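You operate a simulated robot arm through the tools that you are given. There is no shell and no other tool. Be economical: measure what you need, move in short steps, check, and stop when the job is done.

You are at the controls of a simulated two-armed robot. One attempt, no reset.

TASK
Run a two-puck batch on line 3 and wait until it is done.
Fine: set the batch knob to 2, clear the counts, stand the blue puck from the tray on mark 2 and the orange one on mark 1, then press run; leave the other pucks.

The check looks at the end state, three seconds after you hand in, the way a careful person would. Anything else that was tipped, shoved, dropped, spilled or broken makes it a failure.

THE ROBOT
Two 7-joint arms with fingered hands on one trunk, on a base that drives. Base frame: it is fixed to the floor where the robot stands at the start and does not move with it; the origin is under the middle of the robot, x ahead of it, y to its left, z up. Readings come in m, rad, newtons and seconds.
The left shoulder is at the start at [0.07, 0.145, 1.187], the right one opposite. With the tool pointing down near the work surface each hand reaches from about 0.42 to 0.8 m from the robot's upright axis, wherever it stands, measured 20 degrees to its own side. Places, roughly: belt 3 [1, 0.1, 1]; blue puck [3.75, 2.25, 1]; line one batch knob [3.4, 0.1, 0.8]; line one green run button [3.4, 0.3, 0.8]; line one monitor [3.4, -0.1, 1.6]; line one power frame [3.7, 0.2, 1]; line one white clear button [3.4, 0.2, 0.8]; line three back-up button [1.1, 0.3, 0.7]; line three batch knob [0.6, 0, 0.8]; line three battery switch [0.8, 0.4, 0.3]; line three blue reset button [0.6, 0.3, 0.8]; line three computer button [1.2, 0.3, 0.4]; line three green run button [0.6, 0.2, 0.8]; line three monitor [0.7, -0.3, 1.6]; line three power frame [1, 0.1, 1]; line three strip switch [1.2, -0.1, 0.5]. Payload 3.5 kg a hand.
Tool frame (each hand has its own): the origin (TCP) lies between the finger pads and is the grasp point; the fingertips stand 0.025 m ahead of it; z points along the fingers, y is the line along which they close. Largest opening 0.088 m; the body of the gripper starts 0.029 m behind the TCP. The gripper is a hand of 4 fingers: y runs from the thumb to the fingers, the wrist lies at [-0.013, -0.097, -0.162] in the tool frame, and closing takes about 1.5 s.
Orientation is that of the tool frame in the base frame, as a unit quaternion [x, y, z, w]. With the fingers straight down and the wrist toward the robot, the tool's x, y and z point along [0, 1, 0], [1, 0, 0] and [0, 0, -1] of the base frame.

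THE INTERFACE
- The arms move only by the tool move_arm. It takes "left_targets", "right_targets" or both (then of equal length, played together; a hand with none holds still); each is a list of rows, each a list of 7 numbers: the gripper command, from -1 (fully open) to 1 (shut), values between in proportion, then the shift along the base's x, y, z in m, then the turn, a rotation vector about the base's x, y, z in rad. In form: [[fingers, tx, ty, tz, wx, wy, wz], ...]. A call has 1 to 20 rows; each row is the pose to reach, as a shift and turn from the pose commanded when the call began. A row lasts 0.2 s, in which the tool goes at most 0.05 m and 0.15 rad; a call with a longer step from one row to the next is refused whole, and so is a gripper value outside its range. A pose out of reach is approached as far as the arm can. The call stops where the force on the tool passes 40 N (or 10 N more than at its start, if that is more) or the arm is blocked; 0.2 s more then pass. The fingers move at their own pace (about 0.045 m/s each) and stop on an object; they squeeze with about 22 N. The grip force told is the motor's: it shows also when the fingers shut on nothing. Time passes only in rows, and 0.2 s behind the last, so rows that repeat a pose let the fingers close. The reply holds the time, the measured pose of the TCP, the force on the tool along the base axes, the opening and the grip force, in the units named above and with some noise, with the torque about the TCP (base axes, N m) and any sound that the robot's microphone picked up.
- Cameras (640 x 400 px; columns grow to the right, rows downward): "scene" is now at [0.1256, 0.0235, 1.4885]; the picture's right is [0.31, -0.95, 0.00], its down [-0.69, -0.22, -0.69] and it looks along [0.66, 0.21, -0.72] (base axes); focal length 291 px, centre (320, 200). "left" rides on the left gripper at [-0.064, -0.083, -0.098] in its tool frame; the picture's right is [-0.62, -0.37, 0.69], its down [0.71, -0.63, 0.30] and it looks along [0.32, 0.68, 0.65] (tool axes); focal length 265 px, centre (320, 200). "right" rides on the right gripper at [0.064, -0.083, -0.098] in its tool frame; the picture's right is [-0.62, 0.37, -0.69], its down [-0.71, -0.63, 0.30] and it looks along [-0.32, 0.68, 0.65] (tool axes); focal length 265 px, centre (320, 200). There is no depth. A picture from a camera that has moved, and an enlarged one, comes with that camera's place and axes in the base frame and with its lens.
- snapshot(camera): a new picture of that camera. No time passes.
- raise_lower(by): slides the trunk up (or, below 0, down) by that many m; the arms and the scene camera ride with it, the base frame stays. It gives what a move gives, with no picture.
- steer(legs): drives the robot by 1 to 6 legs, each [ahead, left, turn to the left] in m, m and rad, along the robot's own axes; the way and the turn of a leg run together, so that a leg with both is an arc; at most 1.5 m and 3.142 rad a leg. The arms and the cameras ride along, it lands a little off, and it stops where it bumps. It gives what a move gives.
- hand_shape(shape, hand): the hand has 4 fingers and takes this shape, open, in about a second: jaw (thumb against the fingers, like two jaws); tri (thumb and two fingers); tip (a fingertip pinch); poke (one finger out to press); point (the index stretched); flat (the hand flat); cup (the hand cupped); fist (a fist). The gripper value then closes the fingers along that shape, each until it touches; the sizes above hold for jaw. It gives what a move gives, with no picture.
- aim_head(pan, tilt): turns the head with the scene camera to pan (to the left, within 1.501 rad either way) and tilt (down, from -0.506 to 1.204), counted from straight ahead of the robot. It gives what a move gives.
- enlarge(camera, box): a new picture of the part [left, top, right, bottom] of that camera's present view, enlarged. No time passes.
- sign_off(): hands the job in; it is judged then, once.

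Work in short steps. Places have to be worked out from the pictures, the camera data and where the tool is seen: move nearer, look again, correct. Check each grasp and each placing, and mend what went wrong. You have 120 turns and 100 pictures in all, those below and enlarged ones among them. Open the grippers and draw the arms clear of the work before you hand the job in, unless the task says otherwise; then end with one line.

The tools are called after ">>>" as name(argument=value, ...) on one line, values as JSON. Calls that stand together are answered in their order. move_arm: Moves the arms, as the interface text tells. Its arguments: {"type":"object","properties":{"left_targets":{"type":"array","items":{"type":"array","items":{"type":"number"}}},"right_targets":{"type":"array","items":{"type":"array","items":{"type":"number"}}}},"required":[]} The other tools are called the same way: raise_lower (by) slides the trunk up or down; hand_shape (shape, hand) gives the hand a shape; steer (legs) drives the base; aim_head (pan, tilt) turns the head that bears the scene camera; snapshot (camera) takes a picture; enlarge (camera, box) takes an enlarged picture of a part of a camera's view; sign_off () hands the job in.

At the start:

```text
time_s: 0.0
left_tcp_pos: [0.4658, 0.3122, 1.144]
left_tool_rot: [0.707, 0.707, 0.0, 0.001]
left_force: [0.1, -0.7, 0.3]
left_moment: [-0.02, 0.03, -0.01]
left_finger_gap: 0.0877
left_grasp_force: 0.0
left_shape: jaw
right_tcp_pos: [0.5602, -0.027, 1.2075]
right_tool_rot: [0.707, 0.707, 0.001, 0.0]
right_force: [-0.6, -0.5, 1.0]
right_moment: [-0.02, 0.02, 0.04]
right_finger_gap: 0.0877
right_grasp_force: 0.0
right_shape: jaw
trunk travel left (down, up): [-0.75, 0.09]
robot x, y, heading: [0.0004, 0.003, 0.001]
head pan, tilt: [0.311, 0.81]
```

scene: 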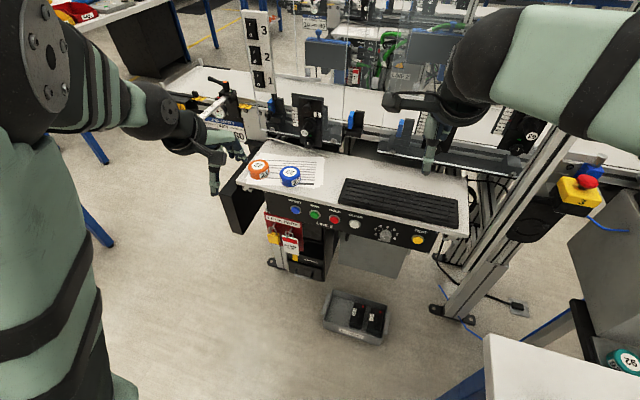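
right: 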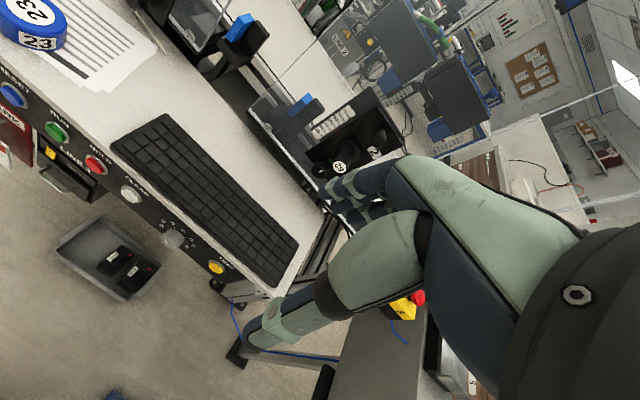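
left: 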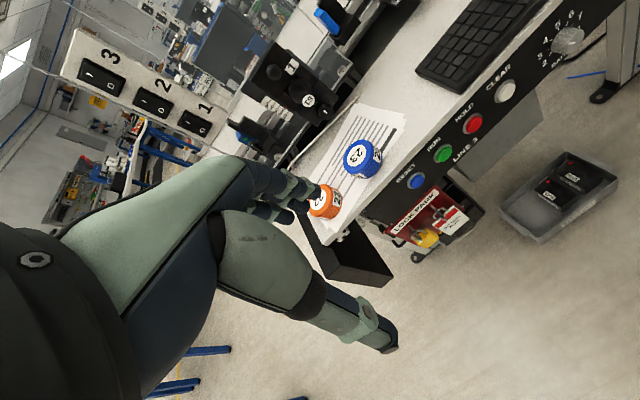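

I'll start by looking at the line 3 desk and its monitor more closely.

>>> enlarge(camera="scene", box=[160, 60, 480, 260])

>>> aim_head(pan=-0.2, tilt=0.1)

>>> snapshot(camera="scene")

>>> aim_head(pan=0.6, tilt=0.2)

>>> snapshot(camera="scene")

```text
2.00 times, centred on (320, 160) of scene
camera zoom: at [0.1256, 0.0235, 1.4885], right [0.31, -0.95, 0.0], down [-0.69, -0.22, -0.69], along [0.66, 0.21, -0.72], focal length 582 px, centre (320, 280)
```

zoom: 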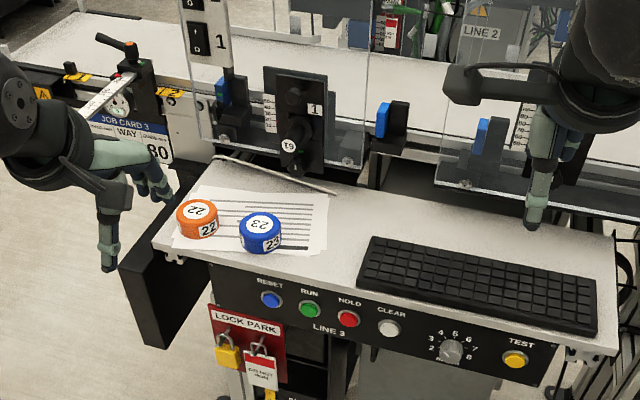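

```text
time_s: 1.1
left_tcp_pos: [0.466, 0.3131, 1.1456]
left_tool_rot: [0.707, 0.707, 0.001, 0.001]
left_force: [0.0, -0.4, -0.3]
left_moment: [-0.01, -0.04, 0.0]
left_finger_gap: 0.0876
left_grasp_force: 0.0
left_shape: jaw
right_tcp_pos: [0.561, -0.0276, 1.2071]
right_tool_rot: [0.706, 0.708, 0.0, 0.0]
right_force: [0.1, 0.1, 0.4]
right_moment: [0.06, 0.02, 0.02]
right_finger_gap: 0.0877
right_grasp_force: 0.1
right_shape: jaw
trunk travel left (down, up): [-0.75, 0.09]
robot x, y, heading: [0.0032, 0.0015, -0.006]
head pan, tilt: [-0.201, 0.099]
```

```text
95 pictures are left
camera scene: at [0.1395, -0.0193, 1.5522], right [-0.2, -0.98, 0.0], down [-0.1, 0.02, -0.99], along [0.98, -0.2, -0.1], focal length 291 px, centre (320, 200)
```

scene: 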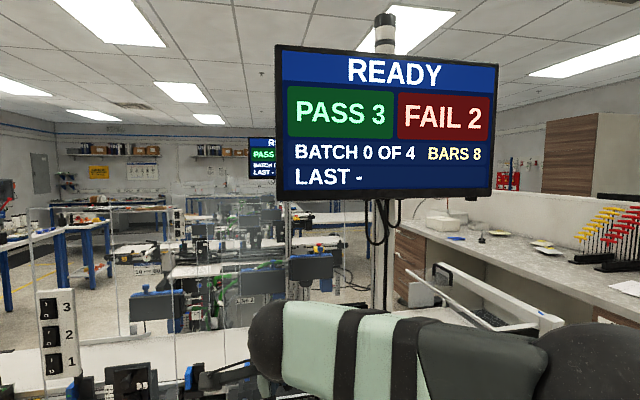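

```text
time_s: 2.2
left_tcp_pos: [0.466, 0.3115, 1.1435]
left_tool_rot: [0.707, 0.707, 0.0, 0.0]
left_force: [0.0, 0.3, 0.1]
left_moment: [-0.02, 0.01, 0.02]
left_finger_gap: 0.0875
left_grasp_force: 0.0
left_shape: jaw
right_tcp_pos: [0.5615, -0.0272, 1.2059]
right_tool_rot: [0.707, 0.707, 0.0, 0.0]
right_force: [0.2, 0.1, -0.3]
right_moment: [-0.01, -0.01, 0.02]
right_finger_gap: 0.0875
right_grasp_force: 0.0
right_shape: jaw
trunk travel left (down, up): [-0.75, 0.09]
robot x, y, heading: [-0.0018, -0.0024, -0.0]
head pan, tilt: [0.6, 0.201]
```

```text
94 pictures are left
camera scene: at [0.1262, 0.0515, 1.5429], right [0.56, -0.83, 0.0], down [-0.16, -0.11, -0.98], along [0.81, 0.55, -0.2], focal length 291 px, centre (320, 200)
```

scene: 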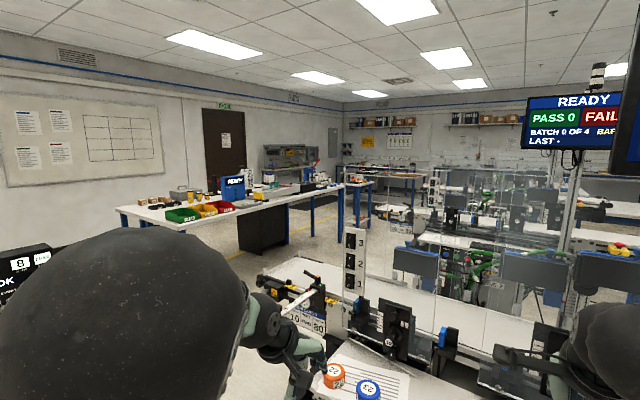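

Line 3 is READY with batch 4, counts 3/2. The blue puck should be near (334,180); zoom there and on the belt start at left.

>>> enlarge(camera="scene", box=[270, 140, 430, 240])

>>> enlarge(camera="scene", box=[220, 220, 460, 370])

>>> aim_head(pan=0.9, tilt=0.6)

>>> snapshot(camera="scene")

>>> aim_head(pan=-0.9, tilt=0.5)

>>> snapshot(camera="scene")

```text
4.00 times, centred on (350, 190) of scene
camera zoom: at [0.1262, 0.0515, 1.5429], right [0.56, -0.83, 0.0], down [-0.16, -0.11, -0.98], along [0.81, 0.55, -0.2], focal length 1163 px, centre (200, 240)
```

zoom: 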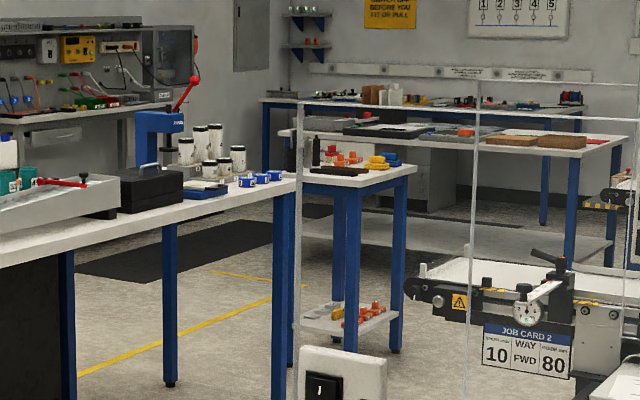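

```text
2.67 times, centred on (340, 295) of scene
camera zoom: at [0.1262, 0.0515, 1.5429], right [0.56, -0.83, 0.0], down [-0.16, -0.11, -0.98], along [0.81, 0.55, -0.2], focal length 775 px, centre (267, -53)
```

zoom: 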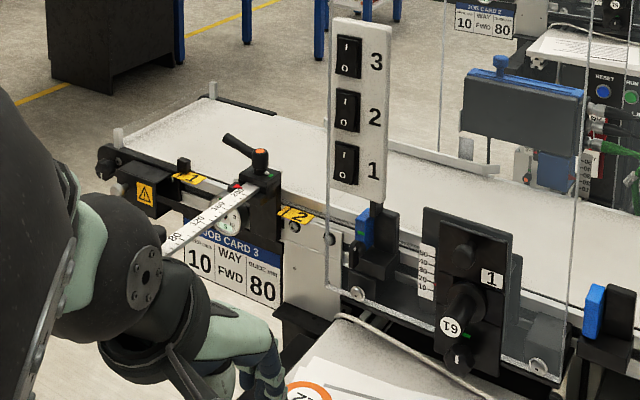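

```text
time_s: 3.1
left_tcp_pos: [0.4668, 0.3121, 1.1438]
left_tool_rot: [0.707, 0.707, -0.001, 0.0]
left_force: [-0.6, 0.0, 0.7]
left_moment: [-0.01, 0.02, 0.01]
left_finger_gap: 0.0876
left_grasp_force: 0.1
left_shape: jaw
right_tcp_pos: [0.5596, -0.0278, 1.2052]
right_tool_rot: [0.707, 0.707, 0.0, 0.0]
right_force: [0.0, -0.3, -0.3]
right_moment: [-0.01, -0.03, -0.02]
right_finger_gap: 0.0877
right_grasp_force: 0.2
right_shape: jaw
trunk travel left (down, up): [-0.75, 0.09]
robot x, y, heading: [0.0016, -0.0001, 0.0]
head pan, tilt: [0.901, 0.6]
```

```text
91 pictures are left
camera scene: at [0.1042, 0.0682, 1.5062], right [0.78, -0.62, 0.0], down [-0.35, -0.44, -0.83], along [0.51, 0.65, -0.56], focal length 291 px, centre (320, 200)
```

scene: 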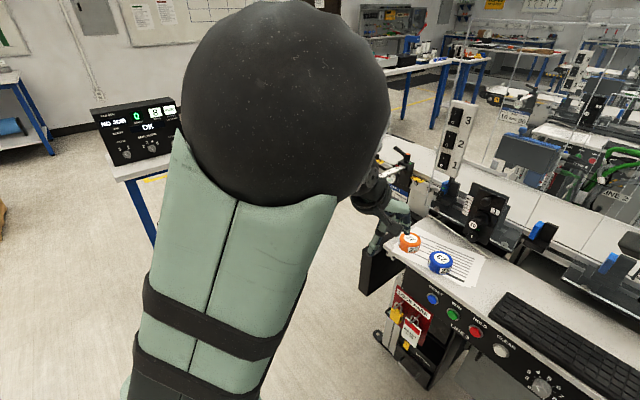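

```text
time_s: 4.9
left_tcp_pos: [0.4652, 0.3127, 1.1441]
left_tool_rot: [0.707, 0.707, 0.0, 0.001]
left_force: [0.4, 0.7, 0.8]
left_moment: [0.05, -0.04, 0.04]
left_finger_gap: 0.0875
left_grasp_force: 0.1
left_shape: jaw
right_tcp_pos: [0.5607, -0.0265, 1.2069]
right_tool_rot: [0.707, 0.707, 0.0, 0.0]
right_force: [-0.4, 0.5, 1.1]
right_moment: [-0.01, 0.0, 0.0]
right_finger_gap: 0.0876
right_grasp_force: 0.0
right_shape: jaw
trunk travel left (down, up): [-0.75, 0.09]
robot x, y, heading: [-0.0065, 0.0015, 0.0]
head pan, tilt: [-0.901, 0.499]
```

```text
90 pictures are left
camera scene: at [0.1059, -0.0723, 1.5152], right [-0.78, -0.62, 0.0], down [-0.3, 0.37, -0.88], along [0.55, -0.69, -0.48], focal length 291 px, centre (320, 200)
```

scene: 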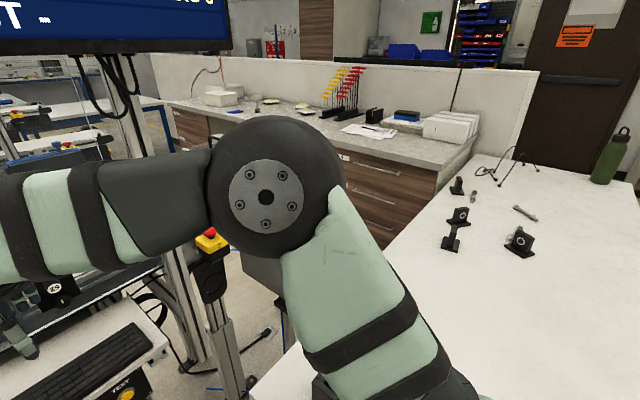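

Looking for the tray: teal puck was seen lower right, so look there and also left.

>>> aim_head(pan=-0.5, tilt=1.1)

>>> snapshot(camera="scene")

>>> aim_head(pan=-1.45, tilt=0.6)

>>> snapshot(camera="scene")

>>> aim_head(pan=1.45, tilt=0.5)

>>> snapshot(camera="scene")

```text
time_s: 5.9
left_tcp_pos: [0.4658, 0.312, 1.1446]
left_tool_rot: [0.707, 0.707, 0.0, 0.0]
left_force: [0.4, 0.2, -0.2]
left_moment: [-0.01, 0.0, 0.01]
left_finger_gap: 0.0876
left_grasp_force: 0.1
left_shape: jaw
right_tcp_pos: [0.5592, -0.027, 1.2061]
right_tool_rot: [0.707, 0.707, 0.0, 0.0]
right_force: [0.6, 0.0, -0.1]
right_moment: [0.0, -0.02, 0.01]
right_finger_gap: 0.0874
right_grasp_force: 0.0
right_shape: jaw
trunk travel left (down, up): [-0.75, 0.09]
robot x, y, heading: [0.0015, 0.0028, 0.003]
head pan, tilt: [-0.499, 1.1]
```

```text
89 pictures are left
camera scene: at [0.1047, -0.0314, 1.4676], right [-0.48, -0.88, 0.0], down [-0.78, 0.43, -0.45], along [0.4, -0.22, -0.89], focal length 291 px, centre (320, 200)
```

scene: 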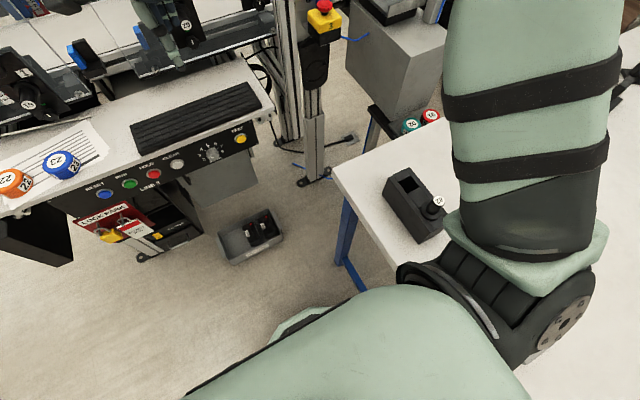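

```text
time_s: 7.1
left_tcp_pos: [0.4667, 0.3129, 1.1444]
left_tool_rot: [0.707, 0.707, 0.0, 0.0]
left_force: [0.9, 0.0, 0.4]
left_moment: [-0.01, 0.04, -0.02]
left_finger_gap: 0.0878
left_grasp_force: 0.1
left_shape: jaw
right_tcp_pos: [0.5595, -0.028, 1.2064]
right_tool_rot: [0.707, 0.707, -0.001, 0.0]
right_force: [0.3, -0.2, -0.4]
right_moment: [0.01, 0.01, 0.0]
right_finger_gap: 0.0875
right_grasp_force: 0.1
right_shape: jaw
trunk travel left (down, up): [-0.75, 0.09]
robot x, y, heading: [-0.0014, 0.0001, 0.002]
head pan, tilt: [-1.45, 0.6]
```

```text
88 pictures are left
camera scene: at [0.06, -0.0888, 1.5061], right [-0.99, -0.12, 0.0], down [-0.07, 0.56, -0.82], along [0.1, -0.82, -0.57], focal length 291 px, centre (320, 200)
```

scene: 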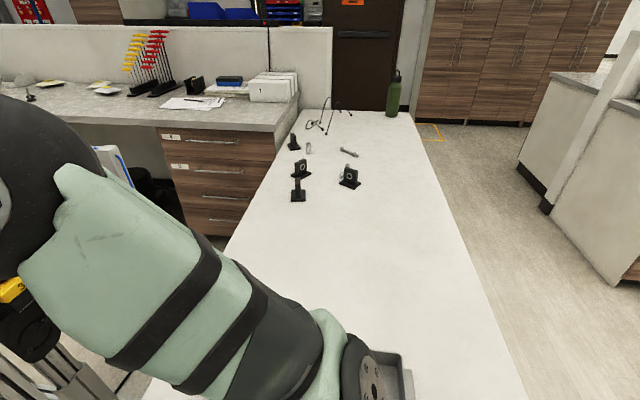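

```text
time_s: 9.6
left_tcp_pos: [0.4658, 0.3119, 1.1458]
left_tool_rot: [0.707, 0.707, 0.001, 0.0]
left_force: [-0.1, 0.5, 0.2]
left_moment: [0.0, 0.01, 0.02]
left_finger_gap: 0.0876
left_grasp_force: 0.1
left_shape: jaw
right_tcp_pos: [0.5601, -0.0275, 1.2076]
right_tool_rot: [0.707, 0.707, 0.0, 0.0]
right_force: [-0.3, -0.1, -0.9]
right_moment: [0.03, -0.02, -0.03]
right_finger_gap: 0.0875
right_grasp_force: 0.2
right_shape: jaw
trunk travel left (down, up): [-0.75, 0.09]
robot x, y, heading: [-0.0006, -0.003, -0.005]
head pan, tilt: [1.45, 0.499]
```

```text
87 pictures are left
camera scene: at [0.0603, 0.0893, 1.5152], right [0.99, -0.12, 0.0], down [-0.06, -0.48, -0.88], along [0.11, 0.87, -0.48], focal length 291 px, centre (320, 200)
```

scene: 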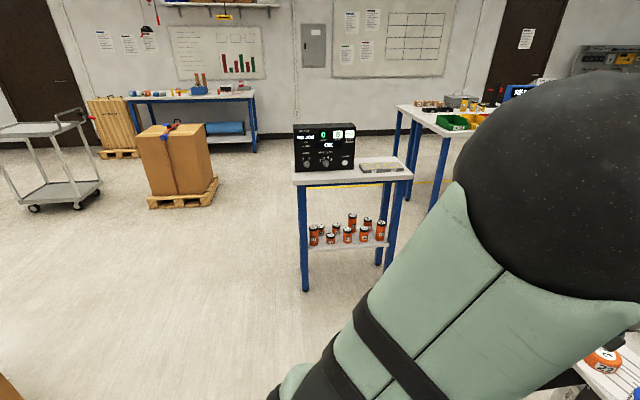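

A gray tray sits by the right elbow; tilt further down to see it.

>>> aim_head(pan=-1.5, tilt=1.1)

>>> snapshot(camera="scene")

```text
time_s: 12.2
left_tcp_pos: [0.4661, 0.3124, 1.1446]
left_tool_rot: [0.707, 0.707, 0.0, 0.0]
left_force: [0.8, 0.2, -0.9]
left_moment: [0.0, 0.01, -0.02]
left_finger_gap: 0.0874
left_grasp_force: 0.0
left_shape: jaw
right_tcp_pos: [0.5595, -0.0276, 1.2062]
right_tool_rot: [0.707, 0.707, 0.0, 0.0]
right_force: [-0.4, -0.2, -0.3]
right_moment: [-0.03, 0.0, -0.01]
right_finger_gap: 0.0877
right_grasp_force: 0.1
right_shape: jaw
trunk travel left (down, up): [-0.75, 0.09]
robot x, y, heading: [-0.0038, -0.0003, 0.002]
head pan, tilt: [-1.499, 1.1]
```

```text
86 pictures are left
camera scene: at [0.0538, -0.064, 1.4675], right [-1.0, -0.07, 0.0], down [-0.06, 0.89, -0.45], along [0.03, -0.45, -0.89], focal length 291 px, centre (320, 200)
```

scene: 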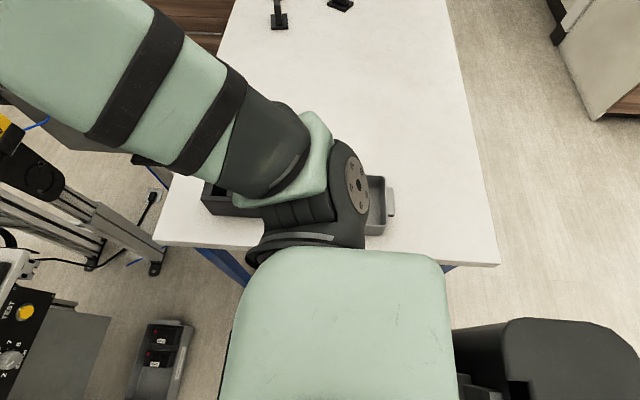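

The tray is hidden by the right elbow. I'll back off a bit and shift left to view it.

>>> steer(legs=[[-0.25, 0, 0], [0, 0.3, 0]])

>>> aim_head(pan=-1.2, tilt=0.8)

>>> snapshot(camera="scene")

```text
time_s: 15.6
left_tcp_pos: [0.2196, 0.5993, 1.1449]
left_tool_rot: [0.71, 0.704, 0.0, -0.001]
left_force: [-0.5, -0.8, 0.2]
left_moment: [0.01, 0.02, -0.02]
left_finger_gap: 0.0879
left_grasp_force: 0.0
left_shape: jaw
right_tcp_pos: [0.312, 0.2603, 1.2064]
right_tool_rot: [0.71, 0.704, 0.0, -0.001]
right_force: [-0.3, 0.2, -0.4]
right_moment: [0.02, 0.0, 0.01]
right_finger_gap: 0.0876
right_grasp_force: 0.0
right_shape: jaw
trunk travel left (down, up): [-0.75, 0.09]
robot x, y, heading: [-0.248, 0.2936, -0.005]
head pan, tilt: [-1.499, 1.1]
```

```text
time_s: 16.4
left_tcp_pos: [0.2206, 0.602, 1.1443]
left_tool_rot: [0.711, 0.704, 0.0, 0.0]
left_force: [0.6, -0.1, -0.4]
left_moment: [0.0, 0.01, -0.01]
left_finger_gap: 0.0876
left_grasp_force: 0.1
left_shape: jaw
right_tcp_pos: [0.3119, 0.2613, 1.207]
right_tool_rot: [0.71, 0.704, 0.0, 0.0]
right_force: [0.0, -0.4, 0.4]
right_moment: [-0.01, 0.0, 0.02]
right_finger_gap: 0.0876
right_grasp_force: 0.0
right_shape: jaw
trunk travel left (down, up): [-0.75, 0.09]
robot x, y, heading: [-0.2509, 0.2955, -0.008]
head pan, tilt: [-1.201, 0.799]
```

```text
85 pictures are left
camera scene: at [-0.1704, 0.2169, 1.4893], right [-0.94, -0.35, 0.0], down [-0.25, 0.67, -0.7], along [0.25, -0.65, -0.72], focal length 291 px, centre (320, 200)
```

scene: 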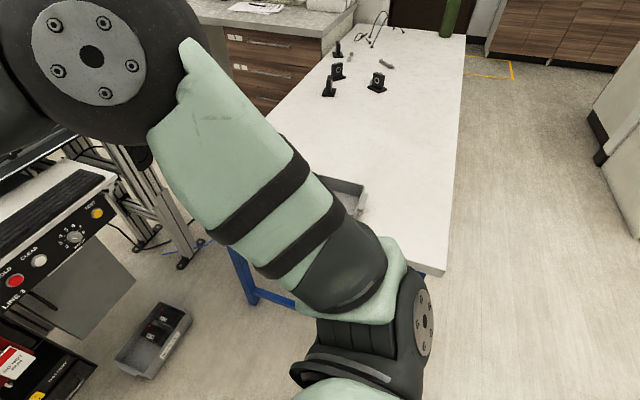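

Turn the robot to face the right bench.

>>> steer(legs=[[0, 0, -1.0]])

>>> aim_head(pan=-0.3, tilt=0.7)

>>> snapshot(camera="scene")

>>> snapshot(camera="right")

```text
time_s: 19.4
left_tcp_pos: [0.2628, 0.0612, 1.1447]
left_tool_rot: [0.962, 0.273, 0.0, 0.0]
left_force: [0.4, -0.6, -0.4]
left_moment: [0.01, 0.01, -0.01]
left_finger_gap: 0.0876
left_grasp_force: 0.1
left_shape: jaw
right_tcp_pos: [0.0239, -0.1981, 1.2069]
right_tool_rot: [0.962, 0.273, 0.0, 0.0]
right_force: [1.3, 0.5, 0.3]
right_moment: [0.03, -0.03, 0.03]
right_finger_gap: 0.0874
right_grasp_force: 0.1
right_shape: jaw
trunk travel left (down, up): [-0.75, 0.09]
robot x, y, heading: [-0.2491, 0.2935, -1.014]
head pan, tilt: [-1.201, 0.799]
```

```text
time_s: 20.6
left_tcp_pos: [0.2619, 0.0619, 1.1441]
left_tool_rot: [0.962, 0.273, -0.001, 0.0]
left_force: [0.4, 0.3, -0.5]
left_moment: [-0.02, 0.01, -0.03]
left_finger_gap: 0.0876
left_grasp_force: 0.1
left_shape: jaw
right_tcp_pos: [0.0238, -0.1981, 1.2061]
right_tool_rot: [0.962, 0.273, 0.0, 0.0]
right_force: [0.0, 0.7, -0.3]
right_moment: [-0.01, 0.04, -0.01]
right_finger_gap: 0.0877
right_grasp_force: 0.1
right_shape: jaw
trunk travel left (down, up): [-0.75, 0.09]
robot x, y, heading: [-0.2508, 0.2941, -1.016]
head pan, tilt: [-0.3, 0.7]
```

```text
84 pictures are left
camera scene: at [-0.2014, 0.1669, 1.4975], right [-0.97, -0.25, 0.0], down [-0.16, 0.62, -0.76], along [0.19, -0.74, -0.64], focal length 291 px, centre (320, 200)
```

scene: 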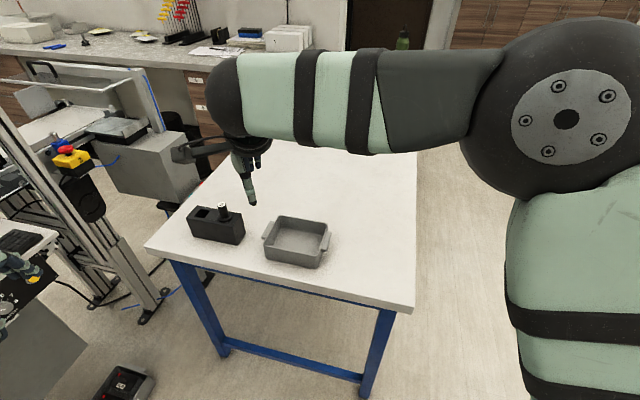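

```text
83 pictures are left
camera right: at [0.0341, -0.0928, 1.3047], right [-0.33, -0.64, 0.69], down [-0.94, 0.16, -0.3], along [0.08, -0.75, -0.65], focal length 265 px, centre (320, 200)
```

right: 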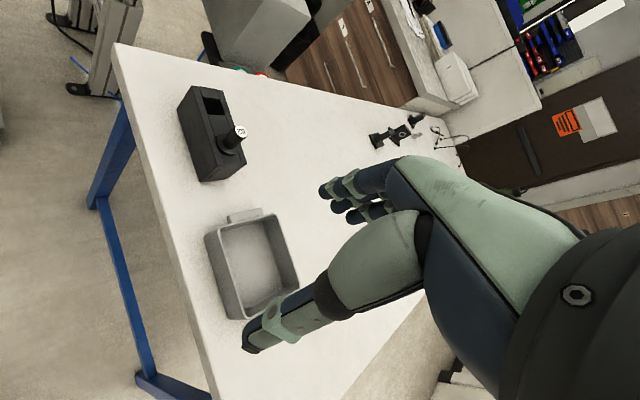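

The right tray is empty. Turn back toward the far bench and zoom hard on its corner to identify the pucks and tray.

>>> steer(legs=[[0, 0, 1.5]])

>>> aim_head(pan=0.0, tilt=0.3)

>>> snapshot(camera="scene")

```text
time_s: 24.7
left_tcp_pos: [0.0089, 0.7916, 1.1451]
left_tool_rot: [0.509, 0.861, -0.001, 0.0]
left_force: [-0.1, 0.1, -0.6]
left_moment: [0.01, 0.04, 0.02]
left_finger_gap: 0.0875
left_grasp_force: 0.1
left_shape: jaw
right_tcp_pos: [0.2557, 0.54, 1.2058]
right_tool_rot: [0.508, 0.861, 0.001, 0.001]
right_force: [-0.4, 0.3, 0.2]
right_moment: [0.01, 0.01, -0.01]
right_finger_gap: 0.0874
right_grasp_force: 0.1
right_shape: jaw
trunk travel left (down, up): [-0.75, 0.09]
robot x, y, heading: [-0.252, 0.2923, 0.509]
head pan, tilt: [-0.3, 0.7]
```

```text
time_s: 25.6
left_tcp_pos: [0.0084, 0.793, 1.1433]
left_tool_rot: [0.507, 0.862, 0.0, 0.0]
left_force: [0.7, 0.3, -0.1]
left_moment: [-0.03, 0.04, 0.03]
left_finger_gap: 0.0874
left_grasp_force: 0.0
left_shape: jaw
right_tcp_pos: [0.2556, 0.541, 1.2067]
right_tool_rot: [0.508, 0.861, -0.001, 0.0]
right_force: [0.3, 0.1, 0.0]
right_moment: [0.01, 0.01, -0.01]
right_finger_gap: 0.0877
right_grasp_force: 0.1
right_shape: jaw
trunk travel left (down, up): [-0.75, 0.09]
robot x, y, heading: [-0.2478, 0.292, 0.505]
head pan, tilt: [0.0, 0.3]
```

```text
82 pictures are left
camera scene: at [-0.1236, 0.3614, 1.5336], right [0.48, -0.88, 0.0], down [-0.26, -0.14, -0.95], along [0.84, 0.46, -0.3], focal length 291 px, centre (320, 200)
```

scene: 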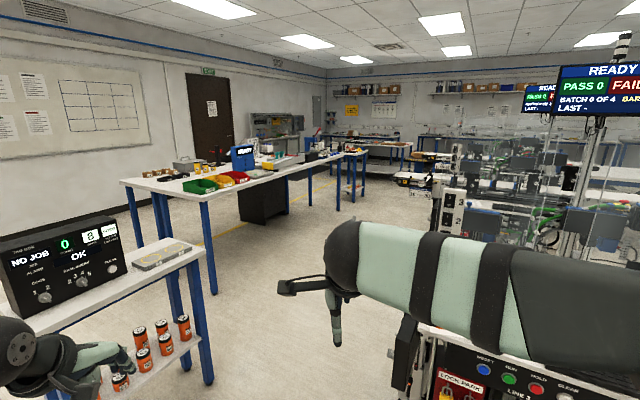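

The corridor looks wide. Zoom on the bench right end and the shelf table.

>>> enlarge(camera="scene", box=[290, 130, 370, 180])

>>> enlarge(camera="scene", box=[120, 130, 280, 230])

```text
8.00 times, centred on (330, 155) of scene
camera zoom: at [-0.1236, 0.3614, 1.5336], right [0.48, -0.88, 0.0], down [-0.26, -0.14, -0.95], along [0.84, 0.46, -0.3], focal length 2326 px, centre (240, 560)
```

zoom: 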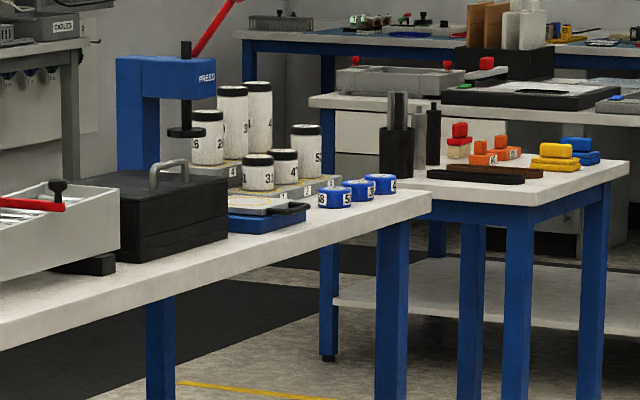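

```text
4.00 times, centred on (200, 180) of scene
camera zoom: at [-0.1236, 0.3614, 1.5336], right [0.48, -0.88, 0.0], down [-0.26, -0.14, -0.95], along [0.84, 0.46, -0.3], focal length 1163 px, centre (800, 280)
```

zoom: 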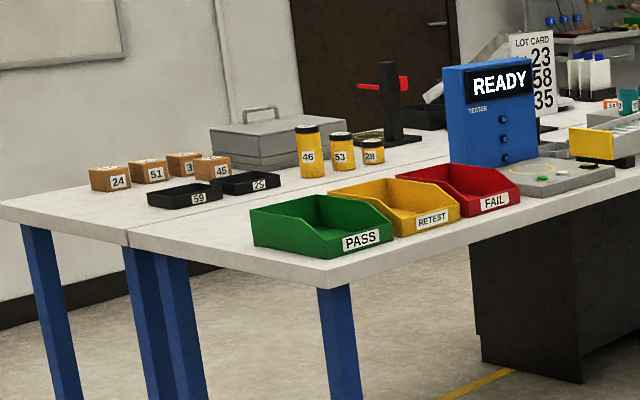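

Look at the part in between, where an orange and teal pucks stand.

>>> enlarge(camera="scene", box=[244, 135, 308, 175])

>>> enlarge(camera="scene", box=[350, 120, 446, 180])

```text
10.00 times, centred on (276, 155) of scene
camera zoom: at [-0.1236, 0.3614, 1.5336], right [0.48, -0.88, 0.0], down [-0.26, -0.14, -0.95], along [0.84, 0.46, -0.3], focal length 2908 px, centre (760, 650)
```

zoom: 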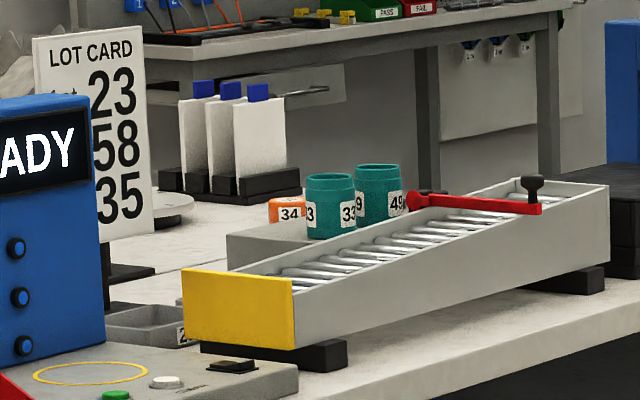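

```text
6.67 times, centred on (398, 150) of scene
camera zoom: at [-0.1236, 0.3614, 1.5336], right [0.48, -0.88, 0.0], down [-0.26, -0.14, -0.95], along [0.84, 0.46, -0.3], focal length 1938 px, centre (-200, 533)
```

zoom: 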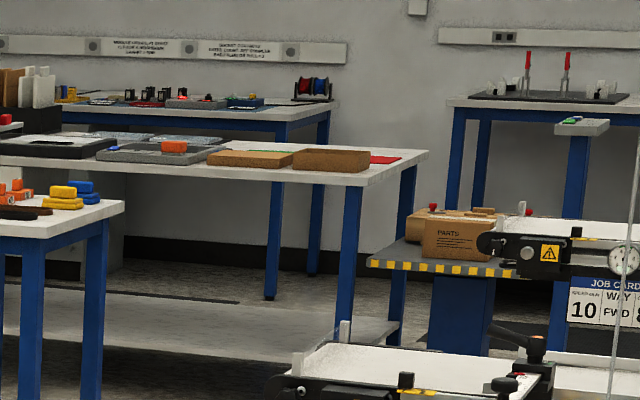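

The black holder near the line's right end holds teal and red pucks; it may be the tray. Turn right to view it.

>>> steer(legs=[[0, 0, -1.25]])

>>> aim_head(pan=0.1, tilt=0.7)

>>> snapshot(camera="scene")

>>> snapshot(camera="right")

```text
time_s: 29.1
left_tcp_pos: [0.3056, 0.2035, 1.1443]
left_tool_rot: [0.917, 0.398, 0.0, 0.001]
left_force: [0.3, -0.1, -0.2]
left_moment: [0.02, -0.02, 0.0]
left_finger_gap: 0.0876
left_grasp_force: 0.0
left_shape: jaw
right_tcp_pos: [0.1425, -0.1102, 1.2061]
right_tool_rot: [0.918, 0.397, 0.0, 0.0]
right_force: [-0.2, 0.1, -1.0]
right_moment: [-0.04, -0.02, -0.01]
right_finger_gap: 0.0875
right_grasp_force: 0.0
right_shape: jaw
trunk travel left (down, up): [-0.75, 0.09]
robot x, y, heading: [-0.2478, 0.2954, -0.75]
head pan, tilt: [0.0, 0.3]
```

```text
time_s: 30.0
left_tcp_pos: [0.3053, 0.2036, 1.1441]
left_tool_rot: [0.918, 0.397, -0.001, 0.0]
left_force: [0.4, -0.9, -0.5]
left_moment: [0.0, -0.03, -0.02]
left_finger_gap: 0.0876
left_grasp_force: 0.0
left_shape: jaw
right_tcp_pos: [0.1431, -0.1081, 1.2065]
right_tool_rot: [0.918, 0.398, 0.0, 0.0]
right_force: [-0.2, -0.9, 0.0]
right_moment: [-0.02, 0.01, 0.02]
right_finger_gap: 0.0874
right_grasp_force: 0.0
right_shape: jaw
trunk travel left (down, up): [-0.75, 0.09]
robot x, y, heading: [-0.2527, 0.2951, -0.755]
head pan, tilt: [0.099, 0.7]
```

```text
77 pictures are left
camera scene: at [-0.1449, 0.206, 1.4976], right [-0.61, -0.79, 0.0], down [-0.51, 0.39, -0.77], along [0.61, -0.46, -0.64], focal length 291 px, centre (320, 200)
```

scene: 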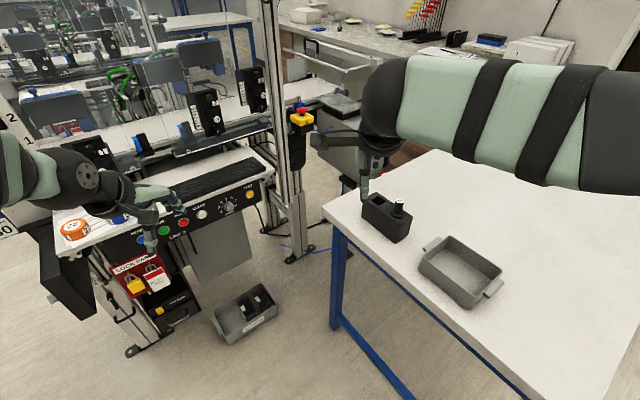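

```text
76 pictures are left
camera right: at [0.1253, -0.0053, 1.3047], right [-0.15, -0.7, 0.69], down [-0.95, -0.09, -0.3], along [0.28, -0.7, -0.65], focal length 265 px, centre (320, 200)
```

right: 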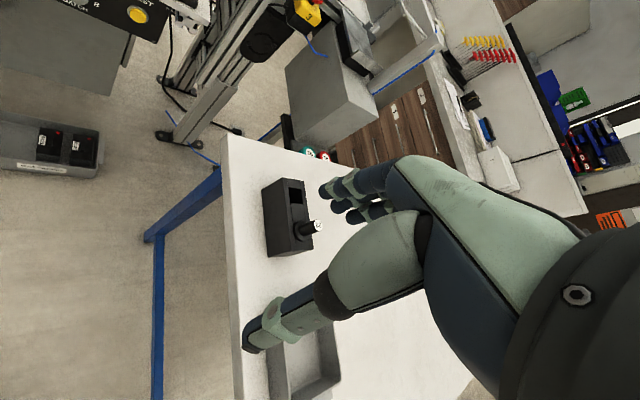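

Zoom on the teal/red pucks from the right hand camera.

>>> enlarge(camera="right", box=[230, 100, 390, 200])

>>> enlarge(camera="scene", box=[280, 80, 440, 180])

```text
4.00 times, centred on (310, 150) of right
camera zoom: at [0.1253, -0.0053, 1.3047], right [-0.15, -0.7, 0.69], down [-0.95, -0.09, -0.3], along [0.28, -0.7, -0.65], focal length 1062 px, centre (360, 400)
```

zoom: 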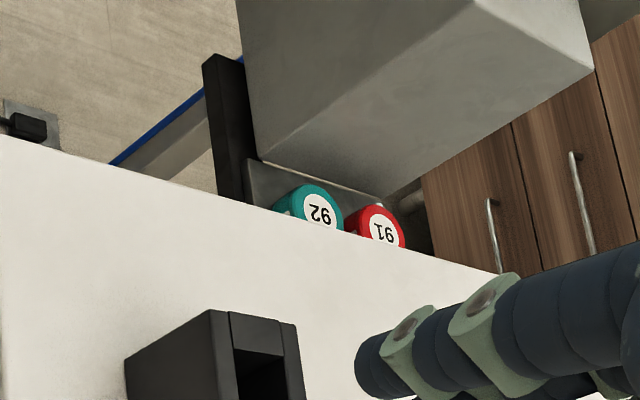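

```text
4.00 times, centred on (360, 130) of scene
camera zoom: at [-0.1449, 0.206, 1.4976], right [-0.61, -0.79, 0.0], down [-0.51, 0.39, -0.77], along [0.61, -0.46, -0.64], focal length 1163 px, centre (160, 480)
```

zoom: 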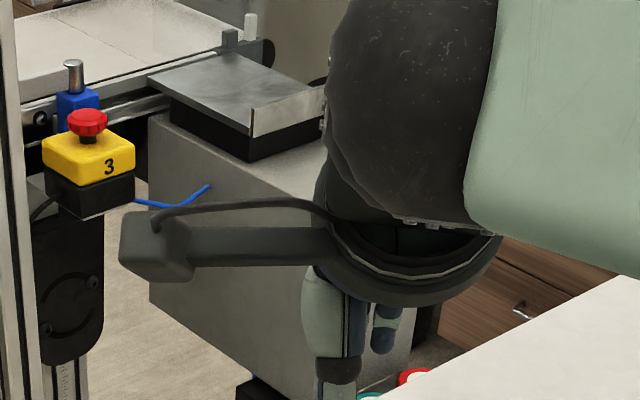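

Only a glimpse. Raise the right hand (and trunk) so its camera looks down into that tray.

>>> raise_lower(by=0.09)

>>> move_arm(right_targets=[[-1, 0.02, -0.02, 0.03, 0, 0, 0], [-1, 0.04, -0.04, 0.06, 0, 0, 0], [-1, 0.06, -0.06, 0.09, 0, 0, 0], [-1, 0.08, -0.08, 0.12, 0, 0, 0], [-1, 0.1, -0.1, 0.15, 0, 0, 0], [-1, 0.12, -0.12, 0.18, 0, 0, 0], [-1, 0.14, -0.14, 0.21, 0, 0, 0], [-1, 0.14, -0.14, 0.25, 0, 0, 0]])

>>> snapshot(camera="right")

>>> snapshot(camera="scene")

```text
time_s: 31.2
left_tcp_pos: [0.3053, 0.2029, 1.2348]
left_tool_rot: [0.917, 0.398, -0.001, 0.0]
left_force: [0.4, -1.1, 0.1]
left_moment: [0.02, -0.02, 0.03]
left_finger_gap: 0.0876
left_grasp_force: 0.0
left_shape: jaw
right_tcp_pos: [0.1426, -0.1103, 1.2961]
right_tool_rot: [0.917, 0.398, 0.0, -0.001]
right_force: [-0.5, 0.4, 0.0]
right_moment: [-0.02, -0.02, 0.0]
right_finger_gap: 0.0876
right_grasp_force: 0.0
right_shape: jaw
trunk travel left (down, up): [-0.84, 0.0]
robot x, y, heading: [-0.2467, 0.2968, -0.747]
head pan, tilt: [0.099, 0.7]
```

```text
time_s: 33.0
left_tcp_pos: [0.3038, 0.2037, 1.2347]
left_tool_rot: [0.917, 0.398, 0.001, 0.001]
left_force: [0.4, -0.2, 0.3]
left_moment: [0.01, 0.0, 0.02]
left_finger_gap: 0.0876
left_grasp_force: 0.0
left_shape: jaw
right_tcp_pos: [0.1826, -0.1907, 1.4276]
right_tool_rot: [0.918, 0.397, 0.0, 0.003]
right_force: [0.1, -0.4, 0.4]
right_moment: [-0.01, -0.01, -0.01]
right_finger_gap: 0.0876
right_grasp_force: 0.0
right_shape: jaw
right hand out of reach, approached as far as the arm can: row 4, 5, 6, 7, 8
trunk travel left (down, up): [-0.84, 0.0]
robot x, y, heading: [-0.248, 0.2935, -0.747]
head pan, tilt: [0.099, 0.7]
```

```text
73 pictures are left
camera right: at [0.1656, -0.0855, 1.5255], right [-0.16, -0.7, 0.7], down [-0.95, -0.09, -0.31], along [0.28, -0.71, -0.65], focal length 265 px, centre (320, 200)
```

right: 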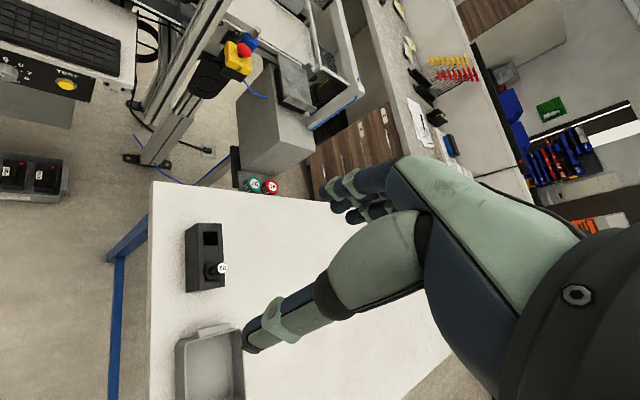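

```text
72 pictures are left
camera scene: at [-0.1468, 0.2067, 1.5877], right [-0.61, -0.8, 0.0], down [-0.51, 0.39, -0.77], along [0.61, -0.46, -0.64], focal length 291 px, centre (320, 200)
```

scene: 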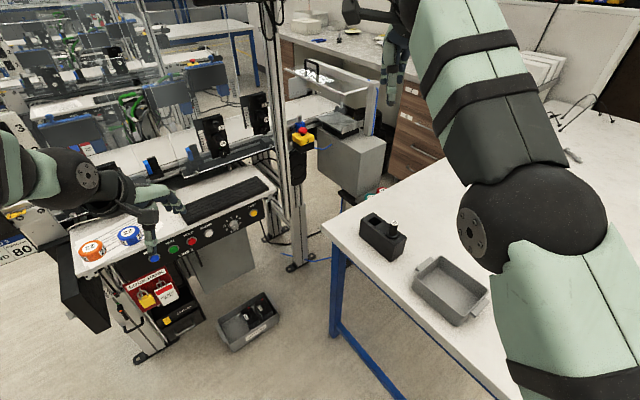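

A gray bin at the belt's far right end, too; zoom on both.

>>> enlarge(camera="scene", box=[260, 40, 420, 140])

>>> enlarge(camera="scene", box=[320, 130, 416, 190])

>>> enlarge(camera="right", box=[210, 30, 370, 210])

```text
4.00 times, centred on (340, 90) of scene
camera zoom: at [-0.1468, 0.2067, 1.5877], right [-0.61, -0.8, 0.0], down [-0.51, 0.39, -0.77], along [0.61, -0.46, -0.64], focal length 1163 px, centre (240, 640)
```

zoom: 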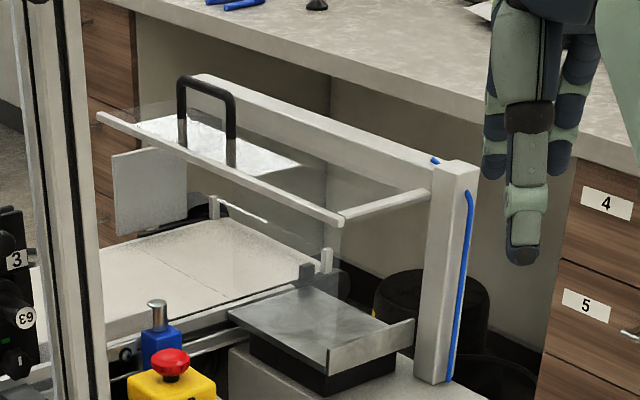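

```text
6.67 times, centred on (368, 160) of scene
camera zoom: at [-0.1468, 0.2067, 1.5877], right [-0.61, -0.8, 0.0], down [-0.51, 0.39, -0.77], along [0.61, -0.46, -0.64], focal length 1938 px, centre (0, 467)
```

zoom: 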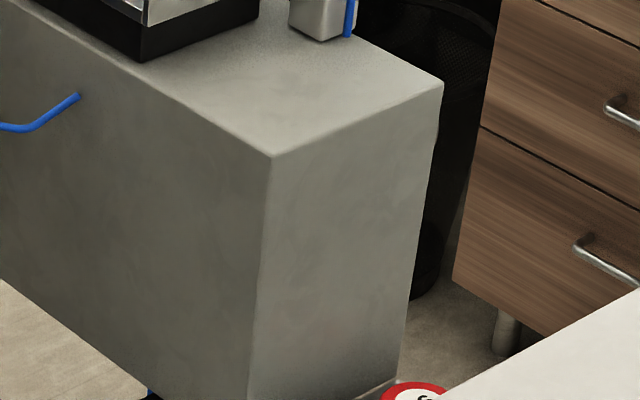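

```text
2.22 times, centred on (290, 120) of right
camera zoom: at [0.1656, -0.0855, 1.5255], right [-0.16, -0.7, 0.7], down [-0.95, -0.09, -0.31], along [0.28, -0.71, -0.65], focal length 590 px, centre (387, 378)
```

zoom: 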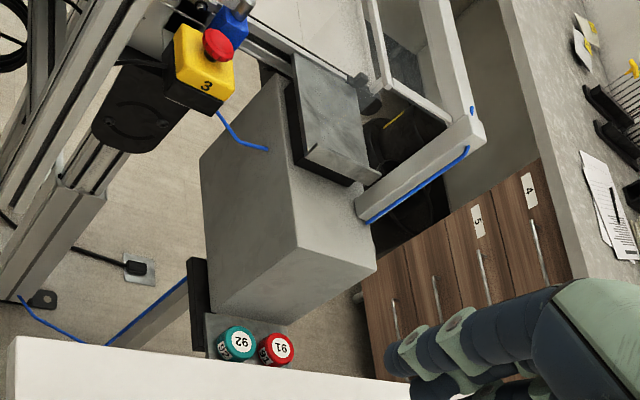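

Move the robot +0.3 m in x (diagonally) so the head can see behind the bench corner.

>>> move_arm(right_targets=[[-1, -0.01, 0.02, -0.04, 0, 0, 0], [-1, -0.02, 0.04, -0.08, 0, 0, 0], [-1, -0.03, 0.06, -0.12, 0, 0, 0], [-1, -0.08, 0.1, -0.12, 0, 0, 0], [-1, -0.1, 0.14, -0.12, 0, 0, 0]])

>>> steer(legs=[[0.22, 0.2, 0]])

>>> aim_head(pan=0.0, tilt=0.9)

>>> snapshot(camera="scene")

```text
refused: row 4 steps farther than a row can; nothing moved
```

```text
time_s: 35.0
left_tcp_pos: [0.6011, 0.201, 1.2353]
left_tool_rot: [0.917, 0.399, 0.0, 0.001]
left_force: [-0.8, -0.5, -0.2]
left_moment: [0.02, -0.02, 0.0]
left_finger_gap: 0.0875
left_grasp_force: 0.0
left_shape: jaw
right_tcp_pos: [0.4802, -0.1936, 1.4296]
right_tool_rot: [0.918, 0.397, 0.001, 0.003]
right_force: [-0.7, 0.2, 0.5]
right_moment: [0.01, -0.03, -0.02]
right_finger_gap: 0.0875
right_grasp_force: 0.1
right_shape: jaw
trunk travel left (down, up): [-0.84, 0.0]
robot x, y, heading: [0.0522, 0.2923, -0.744]
head pan, tilt: [0.099, 0.7]
```

```text
time_s: 35.8
left_tcp_pos: [0.605, 0.2013, 1.2346]
left_tool_rot: [0.917, 0.399, 0.0, -0.001]
left_force: [-0.3, 0.4, -0.2]
left_moment: [0.03, -0.01, -0.04]
left_finger_gap: 0.0878
left_grasp_force: 0.1
left_shape: jaw
right_tcp_pos: [0.485, -0.1924, 1.4279]
right_tool_rot: [0.918, 0.397, 0.0, 0.002]
right_force: [0.0, 0.7, -0.5]
right_moment: [0.01, 0.01, 0.03]
right_finger_gap: 0.0877
right_grasp_force: 0.1
right_shape: jaw
trunk travel left (down, up): [-0.84, 0.0]
robot x, y, heading: [0.0454, 0.2902, -0.75]
head pan, tilt: [0.0, 0.901]
```

```text
68 pictures are left
camera scene: at [0.1417, 0.2031, 1.5714], right [-0.68, -0.73, 0.0], down [-0.57, 0.53, -0.62], along [0.45, -0.42, -0.78], focal length 291 px, centre (320, 200)
```

scene: 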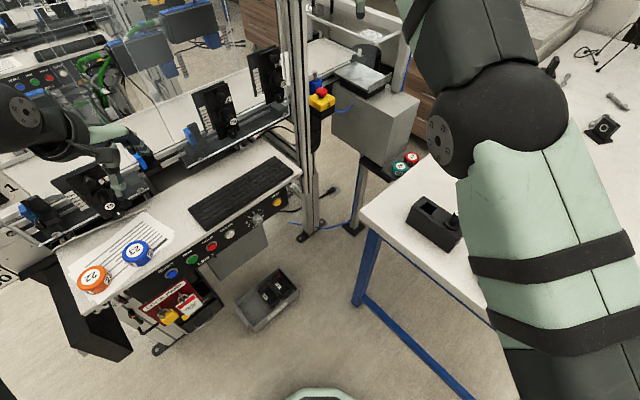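

>>> enlarge(camera="scene", box=[340, 120, 436, 180])

>>> enlarge(camera="right", box=[160, 60, 480, 260])

>>> enlarge(camera="scene", box=[40, 190, 328, 370])

```text
6.67 times, centred on (388, 150) of scene
camera zoom: at [0.1417, 0.2031, 1.5714], right [-0.68, -0.73, 0.0], down [-0.57, 0.53, -0.62], along [0.45, -0.42, -0.78], focal length 1938 px, centre (-133, 533)
```

zoom: 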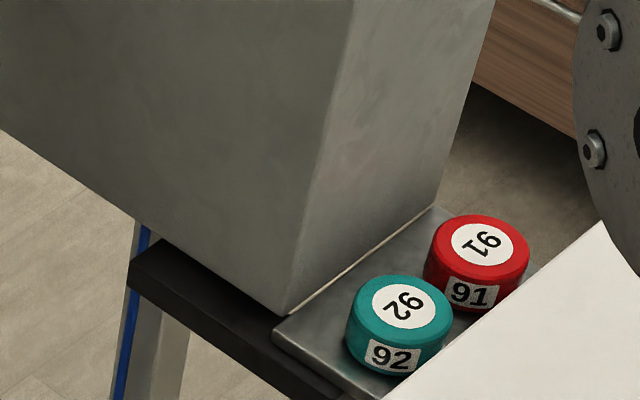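

```text
2.00 times, centred on (320, 160) of right
camera zoom: at [0.4667, -0.0888, 1.525], right [-0.16, -0.7, 0.7], down [-0.95, -0.09, -0.31], along [0.28, -0.71, -0.65], focal length 531 px, centre (320, 280)
```

zoom: 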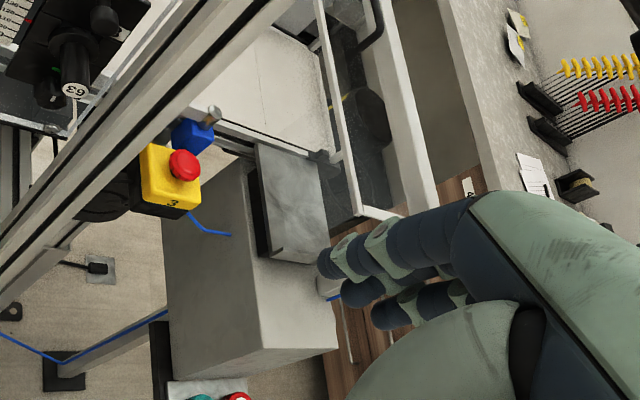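

```text
2.22 times, centred on (184, 280) of scene
camera zoom: at [0.1417, 0.2031, 1.5714], right [-0.68, -0.73, 0.0], down [-0.57, 0.53, -0.62], along [0.45, -0.42, -0.78], focal length 646 px, centre (622, 22)
```

zoom: 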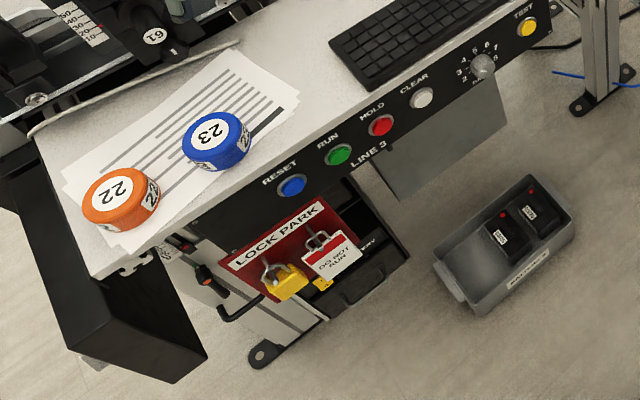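

Only 91 and 92 there. Before deciding that the console shelf holds "the tray" pucks, check behind the robot.

>>> steer(legs=[[-0.25, -0.22, 0], [0, 0, 2.9]])

>>> aim_head(pan=0.6, tilt=0.3)

>>> snapshot(camera="scene")

>>> aim_head(pan=-0.6, tilt=0.3)

>>> snapshot(camera="scene")

```text
time_s: 44.8
left_tcp_pos: [-0.8013, 0.5236, 1.235]
left_tool_rot: [-0.289, 0.957, -0.001, 0.0]
left_force: [0.2, 0.8, -0.4]
left_moment: [-0.03, -0.01, 0.03]
left_finger_gap: 0.0874
left_grasp_force: 0.0
left_shape: jaw
right_tcp_pos: [-0.5923, 0.8791, 1.4275]
right_tool_rot: [-0.289, 0.957, 0.002, 0.001]
right_force: [0.0, -0.4, 0.8]
right_moment: [-0.01, 0.04, 0.03]
right_finger_gap: 0.0879
right_grasp_force: 0.1
right_shape: jaw
trunk travel left (down, up): [-0.84, 0.0]
robot x, y, heading: [-0.2836, 0.3068, 2.157]
head pan, tilt: [0.0, 0.901]
```

```text
time_s: 45.8
left_tcp_pos: [-0.8011, 0.523, 1.2337]
left_tool_rot: [-0.289, 0.957, 0.0, 0.0]
left_force: [0.4, 0.0, -0.6]
left_moment: [0.04, 0.01, -0.02]
left_finger_gap: 0.0876
left_grasp_force: 0.0
left_shape: jaw
right_tcp_pos: [-0.5929, 0.879, 1.4273]
right_tool_rot: [-0.289, 0.957, 0.003, -0.001]
right_force: [-0.5, 0.2, -0.8]
right_moment: [-0.02, -0.02, 0.01]
right_finger_gap: 0.0875
right_grasp_force: 0.1
right_shape: jaw
trunk travel left (down, up): [-0.84, 0.0]
robot x, y, heading: [-0.2832, 0.3079, 2.162]
head pan, tilt: [0.6, 0.3]
```

```text
64 pictures are left
camera scene: at [-0.3978, 0.3844, 1.6236], right [0.37, 0.93, 0.0], down [0.28, -0.11, -0.95], along [-0.89, 0.36, -0.3], focal length 291 px, centre (320, 200)
```

scene: 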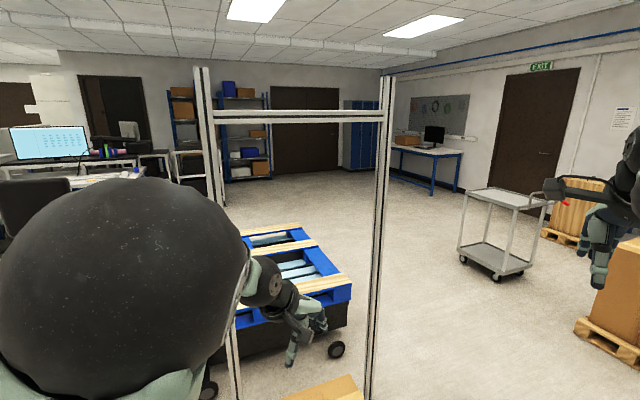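

```text
time_s: 47.2
left_tcp_pos: [-0.7999, 0.5231, 1.2344]
left_tool_rot: [-0.29, 0.957, 0.0, 0.0]
left_force: [-0.1, 0.5, -0.2]
left_moment: [-0.02, 0.02, -0.01]
left_finger_gap: 0.0873
left_grasp_force: 0.0
left_shape: jaw
right_tcp_pos: [-0.5917, 0.8787, 1.4266]
right_tool_rot: [-0.288, 0.957, 0.002, 0.001]
right_force: [-0.1, 0.0, 0.8]
right_moment: [-0.01, 0.02, 0.01]
right_finger_gap: 0.0878
right_grasp_force: 0.1
right_shape: jaw
trunk travel left (down, up): [-0.84, 0.0]
robot x, y, heading: [-0.2804, 0.3112, 2.165]
head pan, tilt: [-0.6, 0.3]
```

```text
63 pictures are left
camera scene: at [-0.3103, 0.4429, 1.6236], right [1.0, -0.01, 0.0], down [0.0, -0.3, -0.96], along [0.01, 0.96, -0.3], focal length 291 px, centre (320, 200)
```

scene: 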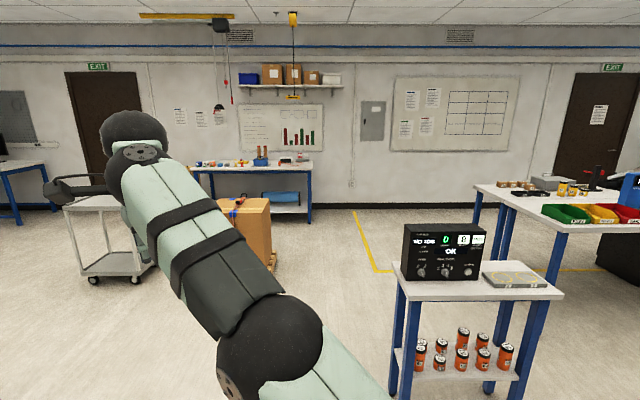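

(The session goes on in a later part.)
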